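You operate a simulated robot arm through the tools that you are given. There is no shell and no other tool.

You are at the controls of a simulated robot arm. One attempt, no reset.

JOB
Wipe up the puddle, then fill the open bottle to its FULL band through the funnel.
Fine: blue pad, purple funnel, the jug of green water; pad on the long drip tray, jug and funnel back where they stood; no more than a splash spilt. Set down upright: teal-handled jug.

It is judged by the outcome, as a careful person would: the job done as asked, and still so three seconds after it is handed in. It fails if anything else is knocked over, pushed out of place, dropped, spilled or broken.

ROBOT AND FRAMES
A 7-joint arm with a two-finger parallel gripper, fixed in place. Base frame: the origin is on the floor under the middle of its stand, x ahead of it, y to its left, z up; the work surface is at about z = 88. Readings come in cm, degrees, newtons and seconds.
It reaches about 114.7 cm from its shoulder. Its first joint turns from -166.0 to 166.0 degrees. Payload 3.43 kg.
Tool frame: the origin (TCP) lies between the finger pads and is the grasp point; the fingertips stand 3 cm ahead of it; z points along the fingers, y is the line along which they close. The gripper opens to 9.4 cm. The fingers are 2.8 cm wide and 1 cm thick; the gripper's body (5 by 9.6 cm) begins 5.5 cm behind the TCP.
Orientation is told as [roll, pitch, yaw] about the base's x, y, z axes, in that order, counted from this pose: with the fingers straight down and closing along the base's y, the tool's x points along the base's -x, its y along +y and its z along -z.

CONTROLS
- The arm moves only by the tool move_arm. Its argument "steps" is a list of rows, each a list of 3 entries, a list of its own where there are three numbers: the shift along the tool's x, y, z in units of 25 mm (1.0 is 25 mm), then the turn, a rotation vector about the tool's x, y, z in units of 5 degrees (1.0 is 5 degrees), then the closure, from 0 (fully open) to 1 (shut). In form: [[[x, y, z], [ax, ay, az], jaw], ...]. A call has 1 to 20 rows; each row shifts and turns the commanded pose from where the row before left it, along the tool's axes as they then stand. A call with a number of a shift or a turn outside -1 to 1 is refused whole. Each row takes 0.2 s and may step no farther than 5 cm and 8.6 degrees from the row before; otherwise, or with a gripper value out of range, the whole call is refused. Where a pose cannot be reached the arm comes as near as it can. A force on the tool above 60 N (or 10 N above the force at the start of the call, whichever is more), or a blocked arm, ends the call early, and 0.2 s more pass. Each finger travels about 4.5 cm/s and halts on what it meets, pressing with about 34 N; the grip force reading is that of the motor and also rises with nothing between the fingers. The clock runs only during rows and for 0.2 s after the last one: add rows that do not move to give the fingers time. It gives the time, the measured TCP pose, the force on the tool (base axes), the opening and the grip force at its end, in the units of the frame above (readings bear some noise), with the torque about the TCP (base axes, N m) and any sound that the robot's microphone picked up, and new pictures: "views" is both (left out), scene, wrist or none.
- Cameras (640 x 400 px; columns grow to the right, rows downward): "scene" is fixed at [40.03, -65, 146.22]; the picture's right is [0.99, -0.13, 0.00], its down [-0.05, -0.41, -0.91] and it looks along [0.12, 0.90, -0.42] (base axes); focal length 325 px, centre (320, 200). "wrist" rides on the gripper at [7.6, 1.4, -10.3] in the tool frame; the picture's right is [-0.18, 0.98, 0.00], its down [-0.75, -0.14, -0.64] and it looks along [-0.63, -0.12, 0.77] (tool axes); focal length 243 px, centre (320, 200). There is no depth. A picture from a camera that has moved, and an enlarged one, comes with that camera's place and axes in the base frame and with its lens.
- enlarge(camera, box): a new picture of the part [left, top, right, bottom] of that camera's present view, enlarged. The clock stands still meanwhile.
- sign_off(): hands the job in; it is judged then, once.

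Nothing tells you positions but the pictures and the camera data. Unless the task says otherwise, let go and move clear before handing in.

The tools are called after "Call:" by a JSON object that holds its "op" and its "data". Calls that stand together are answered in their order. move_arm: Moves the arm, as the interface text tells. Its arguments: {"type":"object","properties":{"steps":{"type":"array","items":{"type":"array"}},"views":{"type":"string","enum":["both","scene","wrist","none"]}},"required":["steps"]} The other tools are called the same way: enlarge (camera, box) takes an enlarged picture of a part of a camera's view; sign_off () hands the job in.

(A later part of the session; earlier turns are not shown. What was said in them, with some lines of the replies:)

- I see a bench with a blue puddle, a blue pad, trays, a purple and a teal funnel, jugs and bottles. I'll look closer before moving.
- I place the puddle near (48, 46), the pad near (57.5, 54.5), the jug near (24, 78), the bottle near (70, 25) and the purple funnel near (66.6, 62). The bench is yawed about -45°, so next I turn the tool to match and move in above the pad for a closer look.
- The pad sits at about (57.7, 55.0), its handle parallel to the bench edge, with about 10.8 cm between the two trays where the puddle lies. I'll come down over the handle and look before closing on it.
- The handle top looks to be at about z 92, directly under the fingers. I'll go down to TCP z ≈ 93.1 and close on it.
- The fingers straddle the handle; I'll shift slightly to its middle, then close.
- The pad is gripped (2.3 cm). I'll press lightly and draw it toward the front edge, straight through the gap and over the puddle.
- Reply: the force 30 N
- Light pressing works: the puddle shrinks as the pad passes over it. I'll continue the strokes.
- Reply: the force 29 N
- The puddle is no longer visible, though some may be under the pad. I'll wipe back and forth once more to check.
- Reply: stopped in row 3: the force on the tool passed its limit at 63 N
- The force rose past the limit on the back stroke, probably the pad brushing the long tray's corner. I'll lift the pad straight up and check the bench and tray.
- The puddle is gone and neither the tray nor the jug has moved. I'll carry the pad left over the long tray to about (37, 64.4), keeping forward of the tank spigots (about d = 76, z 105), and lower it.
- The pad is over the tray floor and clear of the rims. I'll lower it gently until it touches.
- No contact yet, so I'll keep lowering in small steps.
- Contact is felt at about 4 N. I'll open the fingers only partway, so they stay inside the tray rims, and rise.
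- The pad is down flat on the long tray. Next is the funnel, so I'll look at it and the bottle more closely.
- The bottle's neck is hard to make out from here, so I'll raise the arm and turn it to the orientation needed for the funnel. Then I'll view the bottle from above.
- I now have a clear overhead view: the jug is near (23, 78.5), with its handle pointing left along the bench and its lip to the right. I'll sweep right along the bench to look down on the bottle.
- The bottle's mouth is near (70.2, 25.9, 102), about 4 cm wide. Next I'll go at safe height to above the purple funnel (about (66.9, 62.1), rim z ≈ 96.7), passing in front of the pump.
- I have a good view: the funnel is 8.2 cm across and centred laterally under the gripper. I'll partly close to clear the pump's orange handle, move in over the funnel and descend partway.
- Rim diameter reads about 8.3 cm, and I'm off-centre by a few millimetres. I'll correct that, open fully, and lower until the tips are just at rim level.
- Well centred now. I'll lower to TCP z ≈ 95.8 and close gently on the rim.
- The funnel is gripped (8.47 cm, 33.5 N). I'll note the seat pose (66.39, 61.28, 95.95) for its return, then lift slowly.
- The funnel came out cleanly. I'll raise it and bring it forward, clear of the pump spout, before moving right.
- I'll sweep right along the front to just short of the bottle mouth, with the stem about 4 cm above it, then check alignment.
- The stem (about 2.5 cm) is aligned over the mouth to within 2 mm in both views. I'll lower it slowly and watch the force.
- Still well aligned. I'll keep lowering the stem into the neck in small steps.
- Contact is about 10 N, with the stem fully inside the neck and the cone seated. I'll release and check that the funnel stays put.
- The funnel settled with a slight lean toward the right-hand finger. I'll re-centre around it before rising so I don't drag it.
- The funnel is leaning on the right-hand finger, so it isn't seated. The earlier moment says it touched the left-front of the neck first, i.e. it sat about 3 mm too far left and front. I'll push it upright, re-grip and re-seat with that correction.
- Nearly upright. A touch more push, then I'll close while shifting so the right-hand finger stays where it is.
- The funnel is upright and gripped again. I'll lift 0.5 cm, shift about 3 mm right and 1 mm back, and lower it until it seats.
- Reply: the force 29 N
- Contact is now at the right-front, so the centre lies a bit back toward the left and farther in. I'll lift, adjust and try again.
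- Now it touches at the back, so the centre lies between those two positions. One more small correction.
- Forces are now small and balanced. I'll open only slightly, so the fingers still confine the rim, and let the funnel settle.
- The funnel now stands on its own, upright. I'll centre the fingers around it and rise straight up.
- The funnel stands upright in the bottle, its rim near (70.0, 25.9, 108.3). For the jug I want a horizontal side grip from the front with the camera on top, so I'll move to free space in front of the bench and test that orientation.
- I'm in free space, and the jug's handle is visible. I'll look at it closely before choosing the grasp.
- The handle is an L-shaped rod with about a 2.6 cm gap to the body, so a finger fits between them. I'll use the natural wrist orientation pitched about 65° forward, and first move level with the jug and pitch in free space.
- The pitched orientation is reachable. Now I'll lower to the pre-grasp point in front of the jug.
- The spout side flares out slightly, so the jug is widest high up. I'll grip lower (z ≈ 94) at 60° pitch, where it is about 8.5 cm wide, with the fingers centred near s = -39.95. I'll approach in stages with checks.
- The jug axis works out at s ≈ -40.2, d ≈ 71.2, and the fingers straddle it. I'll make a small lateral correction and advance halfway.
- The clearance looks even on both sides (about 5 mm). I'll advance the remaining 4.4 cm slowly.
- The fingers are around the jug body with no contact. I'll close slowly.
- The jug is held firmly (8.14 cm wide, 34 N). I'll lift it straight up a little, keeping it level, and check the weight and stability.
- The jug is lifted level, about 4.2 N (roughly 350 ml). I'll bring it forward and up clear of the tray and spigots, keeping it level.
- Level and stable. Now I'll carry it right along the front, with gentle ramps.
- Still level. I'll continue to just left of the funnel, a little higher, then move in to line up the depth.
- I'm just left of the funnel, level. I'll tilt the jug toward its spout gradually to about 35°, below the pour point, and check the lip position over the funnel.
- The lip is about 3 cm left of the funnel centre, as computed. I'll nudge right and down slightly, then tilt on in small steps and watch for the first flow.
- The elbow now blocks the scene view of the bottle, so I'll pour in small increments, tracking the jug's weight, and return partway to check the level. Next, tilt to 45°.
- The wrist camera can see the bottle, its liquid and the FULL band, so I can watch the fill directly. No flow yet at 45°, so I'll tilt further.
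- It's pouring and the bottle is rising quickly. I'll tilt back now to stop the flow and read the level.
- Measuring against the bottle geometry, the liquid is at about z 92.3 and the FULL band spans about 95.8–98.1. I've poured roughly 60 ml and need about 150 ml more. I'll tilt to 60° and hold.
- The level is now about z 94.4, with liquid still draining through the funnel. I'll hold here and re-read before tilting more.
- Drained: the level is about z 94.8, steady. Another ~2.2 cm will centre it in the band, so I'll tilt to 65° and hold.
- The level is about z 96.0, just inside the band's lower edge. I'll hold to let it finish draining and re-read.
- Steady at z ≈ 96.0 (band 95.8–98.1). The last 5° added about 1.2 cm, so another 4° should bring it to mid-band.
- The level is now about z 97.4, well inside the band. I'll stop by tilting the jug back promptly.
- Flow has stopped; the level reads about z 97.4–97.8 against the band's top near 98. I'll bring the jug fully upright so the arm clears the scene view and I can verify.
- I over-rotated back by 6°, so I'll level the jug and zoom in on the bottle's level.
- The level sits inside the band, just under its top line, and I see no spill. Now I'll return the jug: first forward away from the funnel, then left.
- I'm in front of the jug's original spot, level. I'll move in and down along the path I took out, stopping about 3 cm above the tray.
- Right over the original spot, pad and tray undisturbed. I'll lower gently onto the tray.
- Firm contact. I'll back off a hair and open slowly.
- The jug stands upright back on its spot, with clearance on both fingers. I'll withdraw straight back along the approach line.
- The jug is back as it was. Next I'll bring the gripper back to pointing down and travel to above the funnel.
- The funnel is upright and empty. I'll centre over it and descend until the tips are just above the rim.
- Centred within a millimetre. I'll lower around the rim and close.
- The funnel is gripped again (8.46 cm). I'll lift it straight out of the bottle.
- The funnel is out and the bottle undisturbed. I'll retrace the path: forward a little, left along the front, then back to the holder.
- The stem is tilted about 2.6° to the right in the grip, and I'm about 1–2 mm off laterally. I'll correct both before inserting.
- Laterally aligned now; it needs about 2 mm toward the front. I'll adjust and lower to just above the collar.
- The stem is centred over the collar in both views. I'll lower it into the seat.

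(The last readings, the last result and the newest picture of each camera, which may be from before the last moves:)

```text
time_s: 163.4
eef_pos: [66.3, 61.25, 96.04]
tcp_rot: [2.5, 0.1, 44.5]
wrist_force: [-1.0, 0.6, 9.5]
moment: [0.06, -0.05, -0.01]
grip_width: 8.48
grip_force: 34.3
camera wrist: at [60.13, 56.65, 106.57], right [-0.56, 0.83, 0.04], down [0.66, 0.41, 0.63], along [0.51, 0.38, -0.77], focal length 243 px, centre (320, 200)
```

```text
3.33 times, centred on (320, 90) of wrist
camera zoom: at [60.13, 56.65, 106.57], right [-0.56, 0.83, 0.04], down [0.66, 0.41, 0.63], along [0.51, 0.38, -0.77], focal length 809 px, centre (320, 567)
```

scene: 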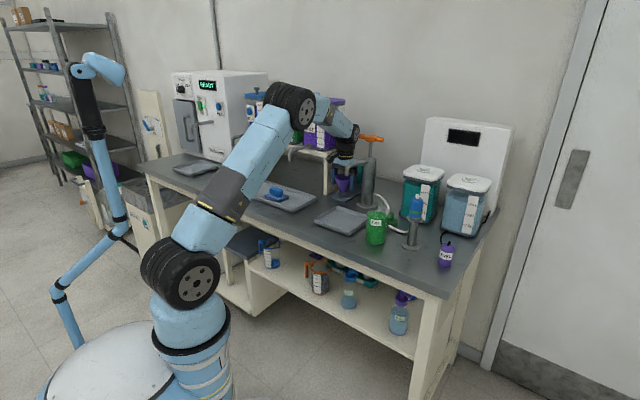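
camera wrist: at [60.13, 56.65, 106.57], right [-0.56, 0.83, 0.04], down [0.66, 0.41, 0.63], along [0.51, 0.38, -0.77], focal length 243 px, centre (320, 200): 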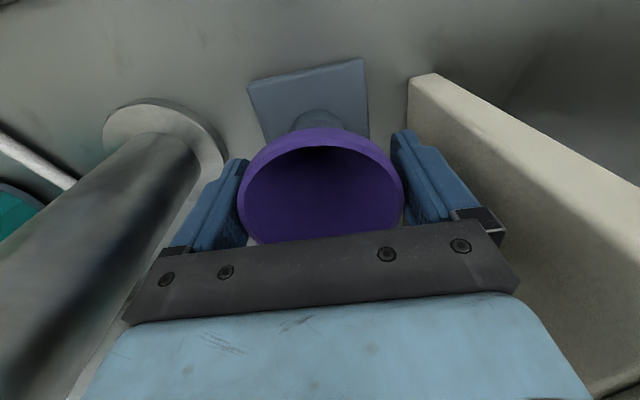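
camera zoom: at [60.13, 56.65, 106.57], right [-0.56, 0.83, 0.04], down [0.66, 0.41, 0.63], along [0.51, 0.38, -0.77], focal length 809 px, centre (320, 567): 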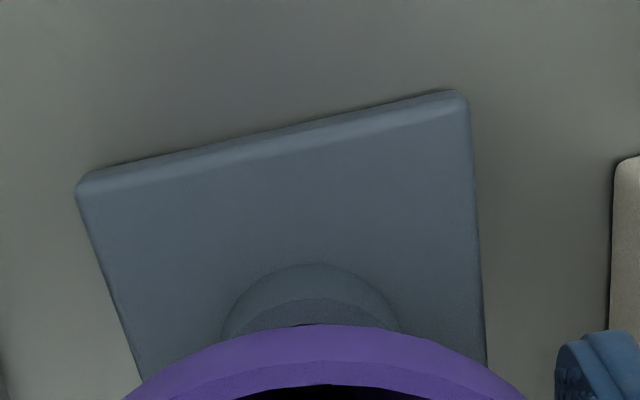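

Seated at the expected height (96.04, 9.5 N, balanced). I'll ease off and open gradually.

Call:
{"op": "move_arm", "data": {"steps": [[[0, 0, -0.03], [0, 0, 0], 0.4], [[0, 0, 0], [0, 0, 0], 0.085], [[0, 0, 0], [0, 0, 0], 0.07], [[0, 0, 0], [0, 0, 0], 0.05], [[0, 0, 0], [0, 0, 0], 0.02], [[0, 0, 0], [0, 0, 0], 0.0], [[0, 0, 0], [0, 0, 0], 0.0]], "views": "both"}}

Call:
{"op": "enlarge", "data": {"camera": "scene", "box": [320, 140, 400, 200]}}

Call:
{"op": "enlarge", "data": {"camera": "wrist", "box": [200, 60, 440, 240]}}

```text
time_s: 165.0
eef_pos: [66.33, 61.16, 96.06]
tcp_rot: [2.3, 0.1, 44.5]
wrist_force: [0.1, -0.1, -0.1]
moment: [-0.03, 0.01, -0.04]
grip_width: 9.4
grip_force: 0.1
camera wrist: at [60.17, 56.61, 106.56], right [-0.56, 0.83, 0.04], down [0.66, 0.41, 0.63], along [0.51, 0.38, -0.77], focal length 243 px, centre (320, 200)
```

scene: 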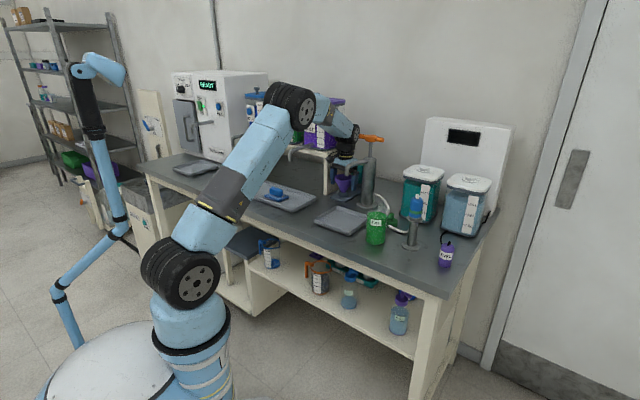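
wrist: 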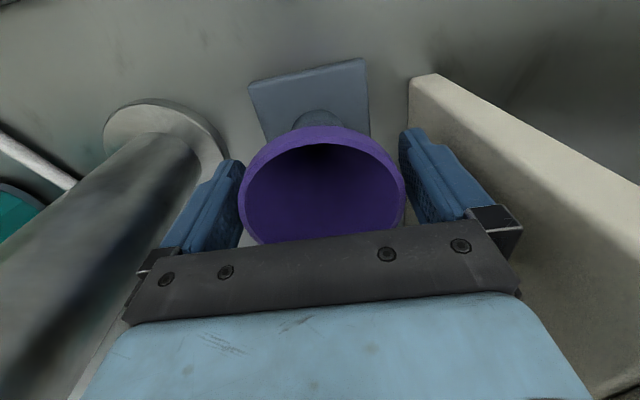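

```text
6.67 times, centred on (360, 170) of scene
camera zoom: at [40.03, -65.0, 146.22], right [0.99, -0.13, 0.0], down [-0.05, -0.41, -0.91], along [0.12, 0.9, -0.42], focal length 2169 px, centre (53, 400)
```

zoom: 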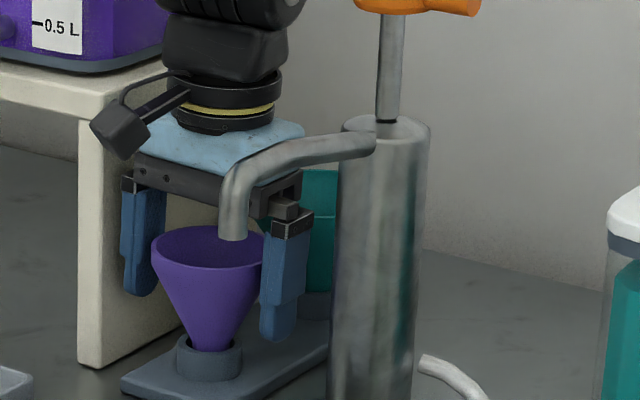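

```text
2.22 times, centred on (320, 150) of wrist
camera zoom: at [60.17, 56.61, 106.56], right [-0.56, 0.83, 0.04], down [0.66, 0.41, 0.63], along [0.51, 0.38, -0.77], focal length 539 px, centre (320, 311)
```

zoom: 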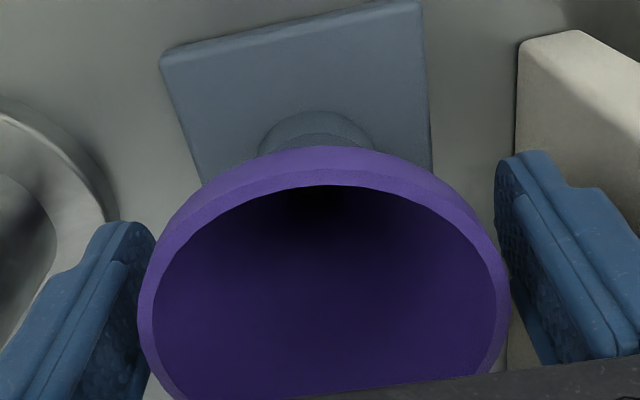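

The funnel stands squarely in its holder. I'll rise vertically clear of it.

Call:
{"op": "move_arm", "data": {"steps": [[[0, 0.03, 0], [0, 0, 0], 0], [[0, 0.009, -0.2], [0, 0, 0], 0], [[0, 0.018, -0.4], [0, 0, 0], 0], [[0, 0.022, -0.5], [0, 0, 0], 0], [[0, 0.027, -0.6], [0, 0, 0], 0], [[0, 0.027, -0.6], [0, 0, 0], 0], [[0, 0, 0], [0.5, 0, 0], 0.2], [[0, 0, -0.8], [0, 0, 0], 0.3], [[0, 0, -0.8], [0, 0, 0], 0.3], [[0, 0, -0.8], [0, 0, 0], 0.3], [[0, 0, -0.8], [0, 0, 0], 0.3], [[0, 0, -0.8], [0, 0, 0], 0.3], [[0, 0, 0], [0, 0, 0], 0.3]], "views": "both"}}

Call:
{"op": "enlarge", "data": {"camera": "scene", "box": [320, 140, 400, 200]}}

Call:
{"op": "enlarge", "data": {"camera": "wrist", "box": [200, 20, 440, 200]}}

```text
time_s: 167.8
eef_pos: [66.13, 61.26, 111.98]
tcp_rot: [0.0, 0.2, 44.4]
wrist_force: [0.7, -0.2, -0.2]
moment: [0.0, -0.02, -0.04]
grip_width: 6.6
grip_force: 0.1
camera wrist: at [59.64, 57.07, 122.4], right [-0.56, 0.83, 0.0], down [0.64, 0.43, 0.64], along [0.53, 0.36, -0.77], focal length 243 px, centre (320, 200)
```

scene: 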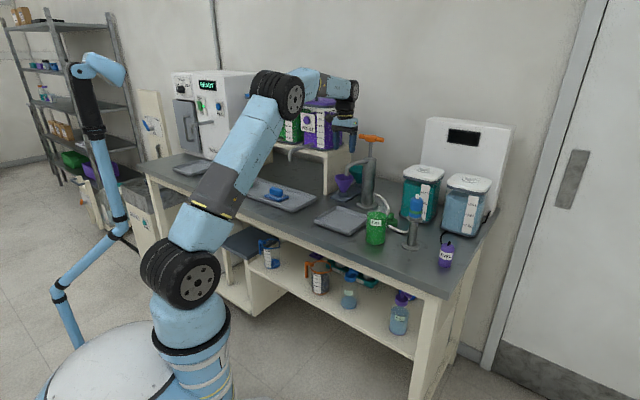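
wrist: 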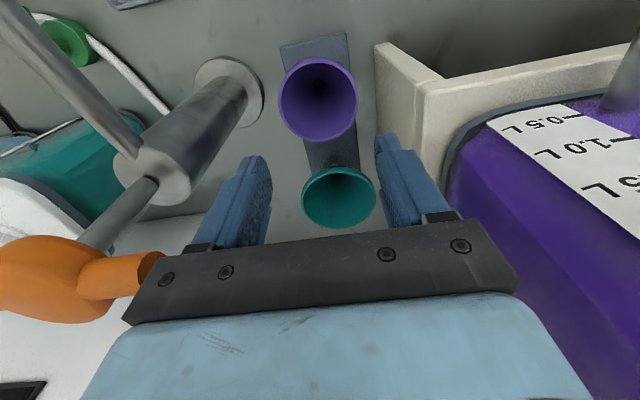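

```text
6.67 times, centred on (360, 170) of scene
camera zoom: at [40.03, -65.0, 146.22], right [0.99, -0.13, 0.0], down [-0.05, -0.41, -0.91], along [0.12, 0.9, -0.42], focal length 2169 px, centre (53, 400)
```

zoom: 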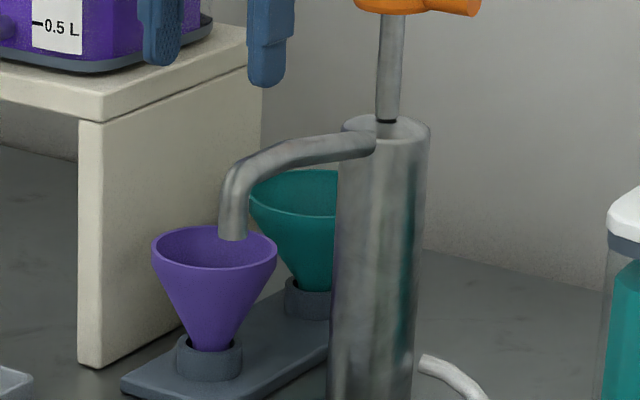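

```text
2.22 times, centred on (320, 110) of wrist
camera zoom: at [59.64, 57.07, 122.4], right [-0.56, 0.83, 0.0], down [0.64, 0.43, 0.64], along [0.53, 0.36, -0.77], focal length 539 px, centre (320, 400)
```

zoom: 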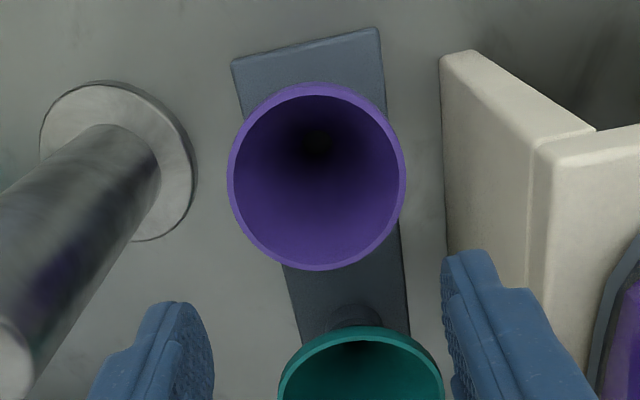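

The funnel is back in place. I'll rise and back away to a clear pose, then inspect everything.

Call:
{"op": "move_arm", "data": {"steps": [[[0, 0, -0.9], [0, 0, 0], 0.3], [[0, 0, -0.9], [0, 0, 0], 0.3], [[0, 0, -0.9], [0, 0, 0], 0.3], [[0, 0, -0.9], [0, 0, 0], 0.3], [[0, 0, -0.9], [0, 0, 0], 0.3], [[0, 0, -0.9], [0, 0, 0], 0.3], [[0.5, 0, -0.5], [0, 0, 0], 0.2], [[0.9, 0, 0], [0, 0, 0], 0.1], [[0.9, 0, 0], [0, 0, 0], 0], [[0.9, 0, 0], [0, 0, 0], 0], [[0.9, 0, 0], [0, 0, 0], 0], [[0.9, 0, 0], [0, 0, 0], 0], [[0.9, 0, 0], [0, 0, 0], 0], [[0.9, 0, 0], [0, 0, 0], 0], [[0.9, 0, 0], [0, 0, 0], 0], [[0.9, 0, 0], [0, 0, 0], 0], [[0.9, 0, 0], [0, 0, 0], 0], [[0, 0, 0], [0, 0, 0], 0]], "views": "both"}}

Call:
{"op": "enlarge", "data": {"camera": "scene", "box": [200, 140, 360, 240]}}

Call:
{"op": "enlarge", "data": {"camera": "scene", "box": [320, 150, 480, 280]}}

Call:
{"op": "enlarge", "data": {"camera": "scene", "box": [366, 205, 390, 230]}}

Call:
{"op": "enlarge", "data": {"camera": "wrist", "box": [0, 0, 640, 240]}}

```text
time_s: 171.6
eef_pos: [49.42, 44.52, 126.55]
tcp_rot: [-0.1, 0.1, 44.5]
wrist_force: [0.3, 0.4, 0.7]
moment: [-0.02, -0.02, 0.01]
grip_width: 9.41
grip_force: 0.1
camera wrist: at [42.98, 40.26, 137.12], right [-0.56, 0.83, 0.0], down [0.64, 0.43, 0.64], along [0.53, 0.36, -0.77], focal length 243 px, centre (320, 200)
```

scene: 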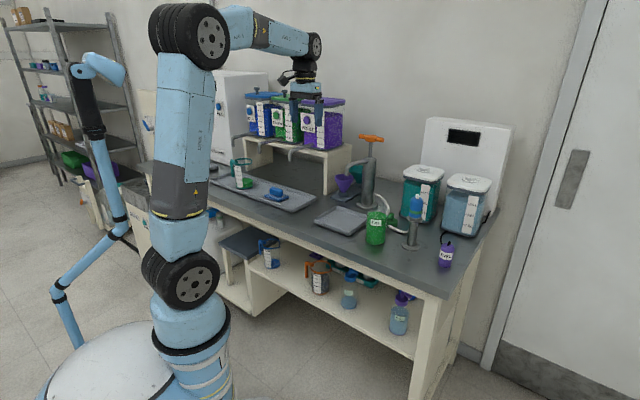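
wrist: 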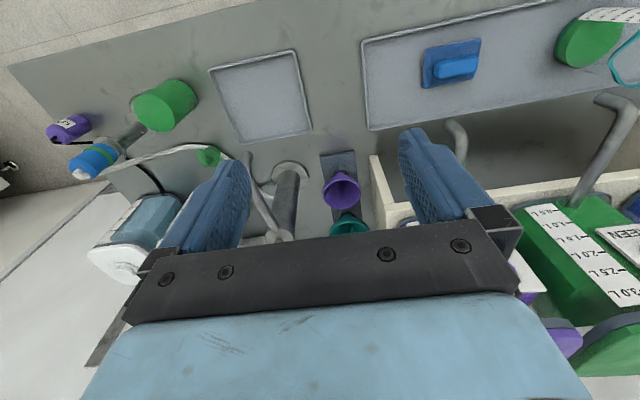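

```text
4.00 times, centred on (280, 190) of scene
camera zoom: at [40.03, -65.0, 146.22], right [0.99, -0.13, 0.0], down [-0.05, -0.41, -0.91], along [0.12, 0.9, -0.42], focal length 1302 px, centre (480, 240)
```

zoom: 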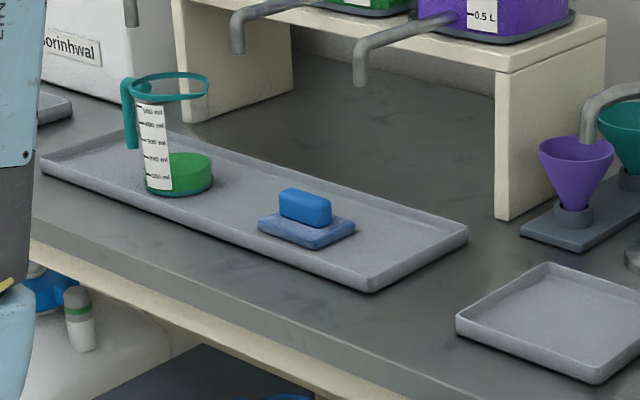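

```text
3.08 times, centred on (400, 215) of scene
camera zoom: at [40.03, -65.0, 146.22], right [0.99, -0.13, 0.0], down [-0.05, -0.41, -0.91], along [0.12, 0.9, -0.42], focal length 1001 px, centre (74, 154)
```

zoom: 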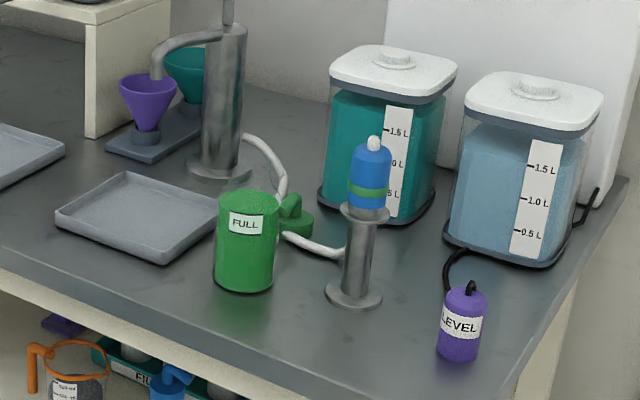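

```text
16.00 times, centred on (378, 218) of scene
camera zoom: at [40.03, -65.0, 146.22], right [0.99, -0.13, 0.0], down [-0.05, -0.41, -0.91], along [0.12, 0.9, -0.42], focal length 5206 px, centre (-608, -80)
```

zoom: 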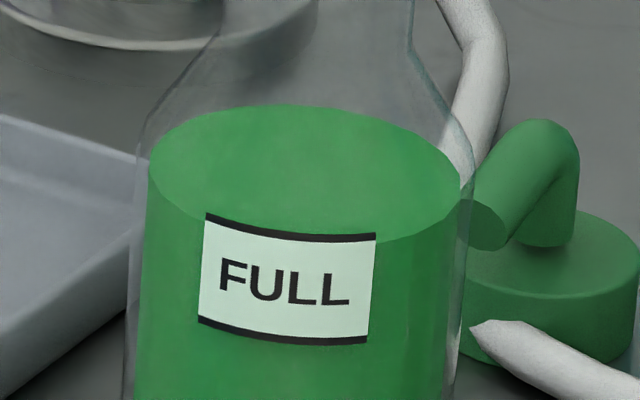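

```text
1.00 times, centred on (320, 120) of wrist (not enlarged: the box is as wide or as high as the picture)
camera zoom: at [42.98, 40.26, 137.12], right [-0.56, 0.83, 0.0], down [0.64, 0.43, 0.64], along [0.53, 0.36, -0.77], focal length 243 px, centre (320, 280)
```

zoom: 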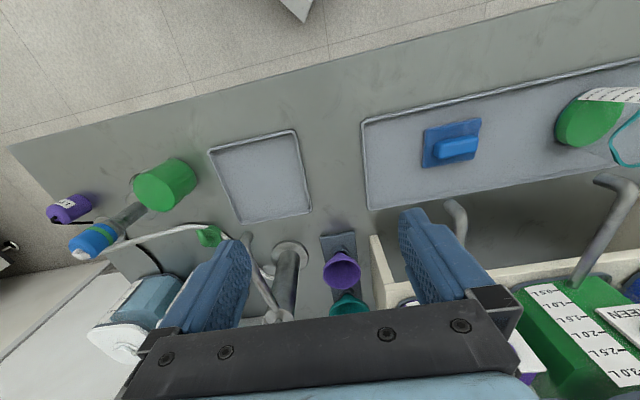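

Everything checks out. The puddle is gone and the pad is flat on the long tray. The jug is upright on its original spot and the purple funnel is back in its holder. The bottle's level is within the FULL band, near its top line, with no spill visible and the gripper open and clear, so I'm handing in.

Call:
{"op": "sign_off", "data": {}}

```text
The job is handed in.
```

I wiped up the puddle and filled the open bottle through the purple funnel, then handed the job in.

- **Bottle level:** it is inside the FULL band but close to the top line, about 3 mm below it by my reading. I saw no spill on the bench or around the bottle.
- **Pad:** it is lying flat on the long drip tray.
- **Jug:** the teal-handled jug is upright on its original spot on the long tray. It has about 130 ml of green water left.
- **Funnel:** the purple funnel is standing in its holder where it was.

While wiping back, the pad seems to have brushed the corner of the long tray and the arm stopped itself. The tray and jug did not appear to move in the pictures, and nothing else looked disturbed.
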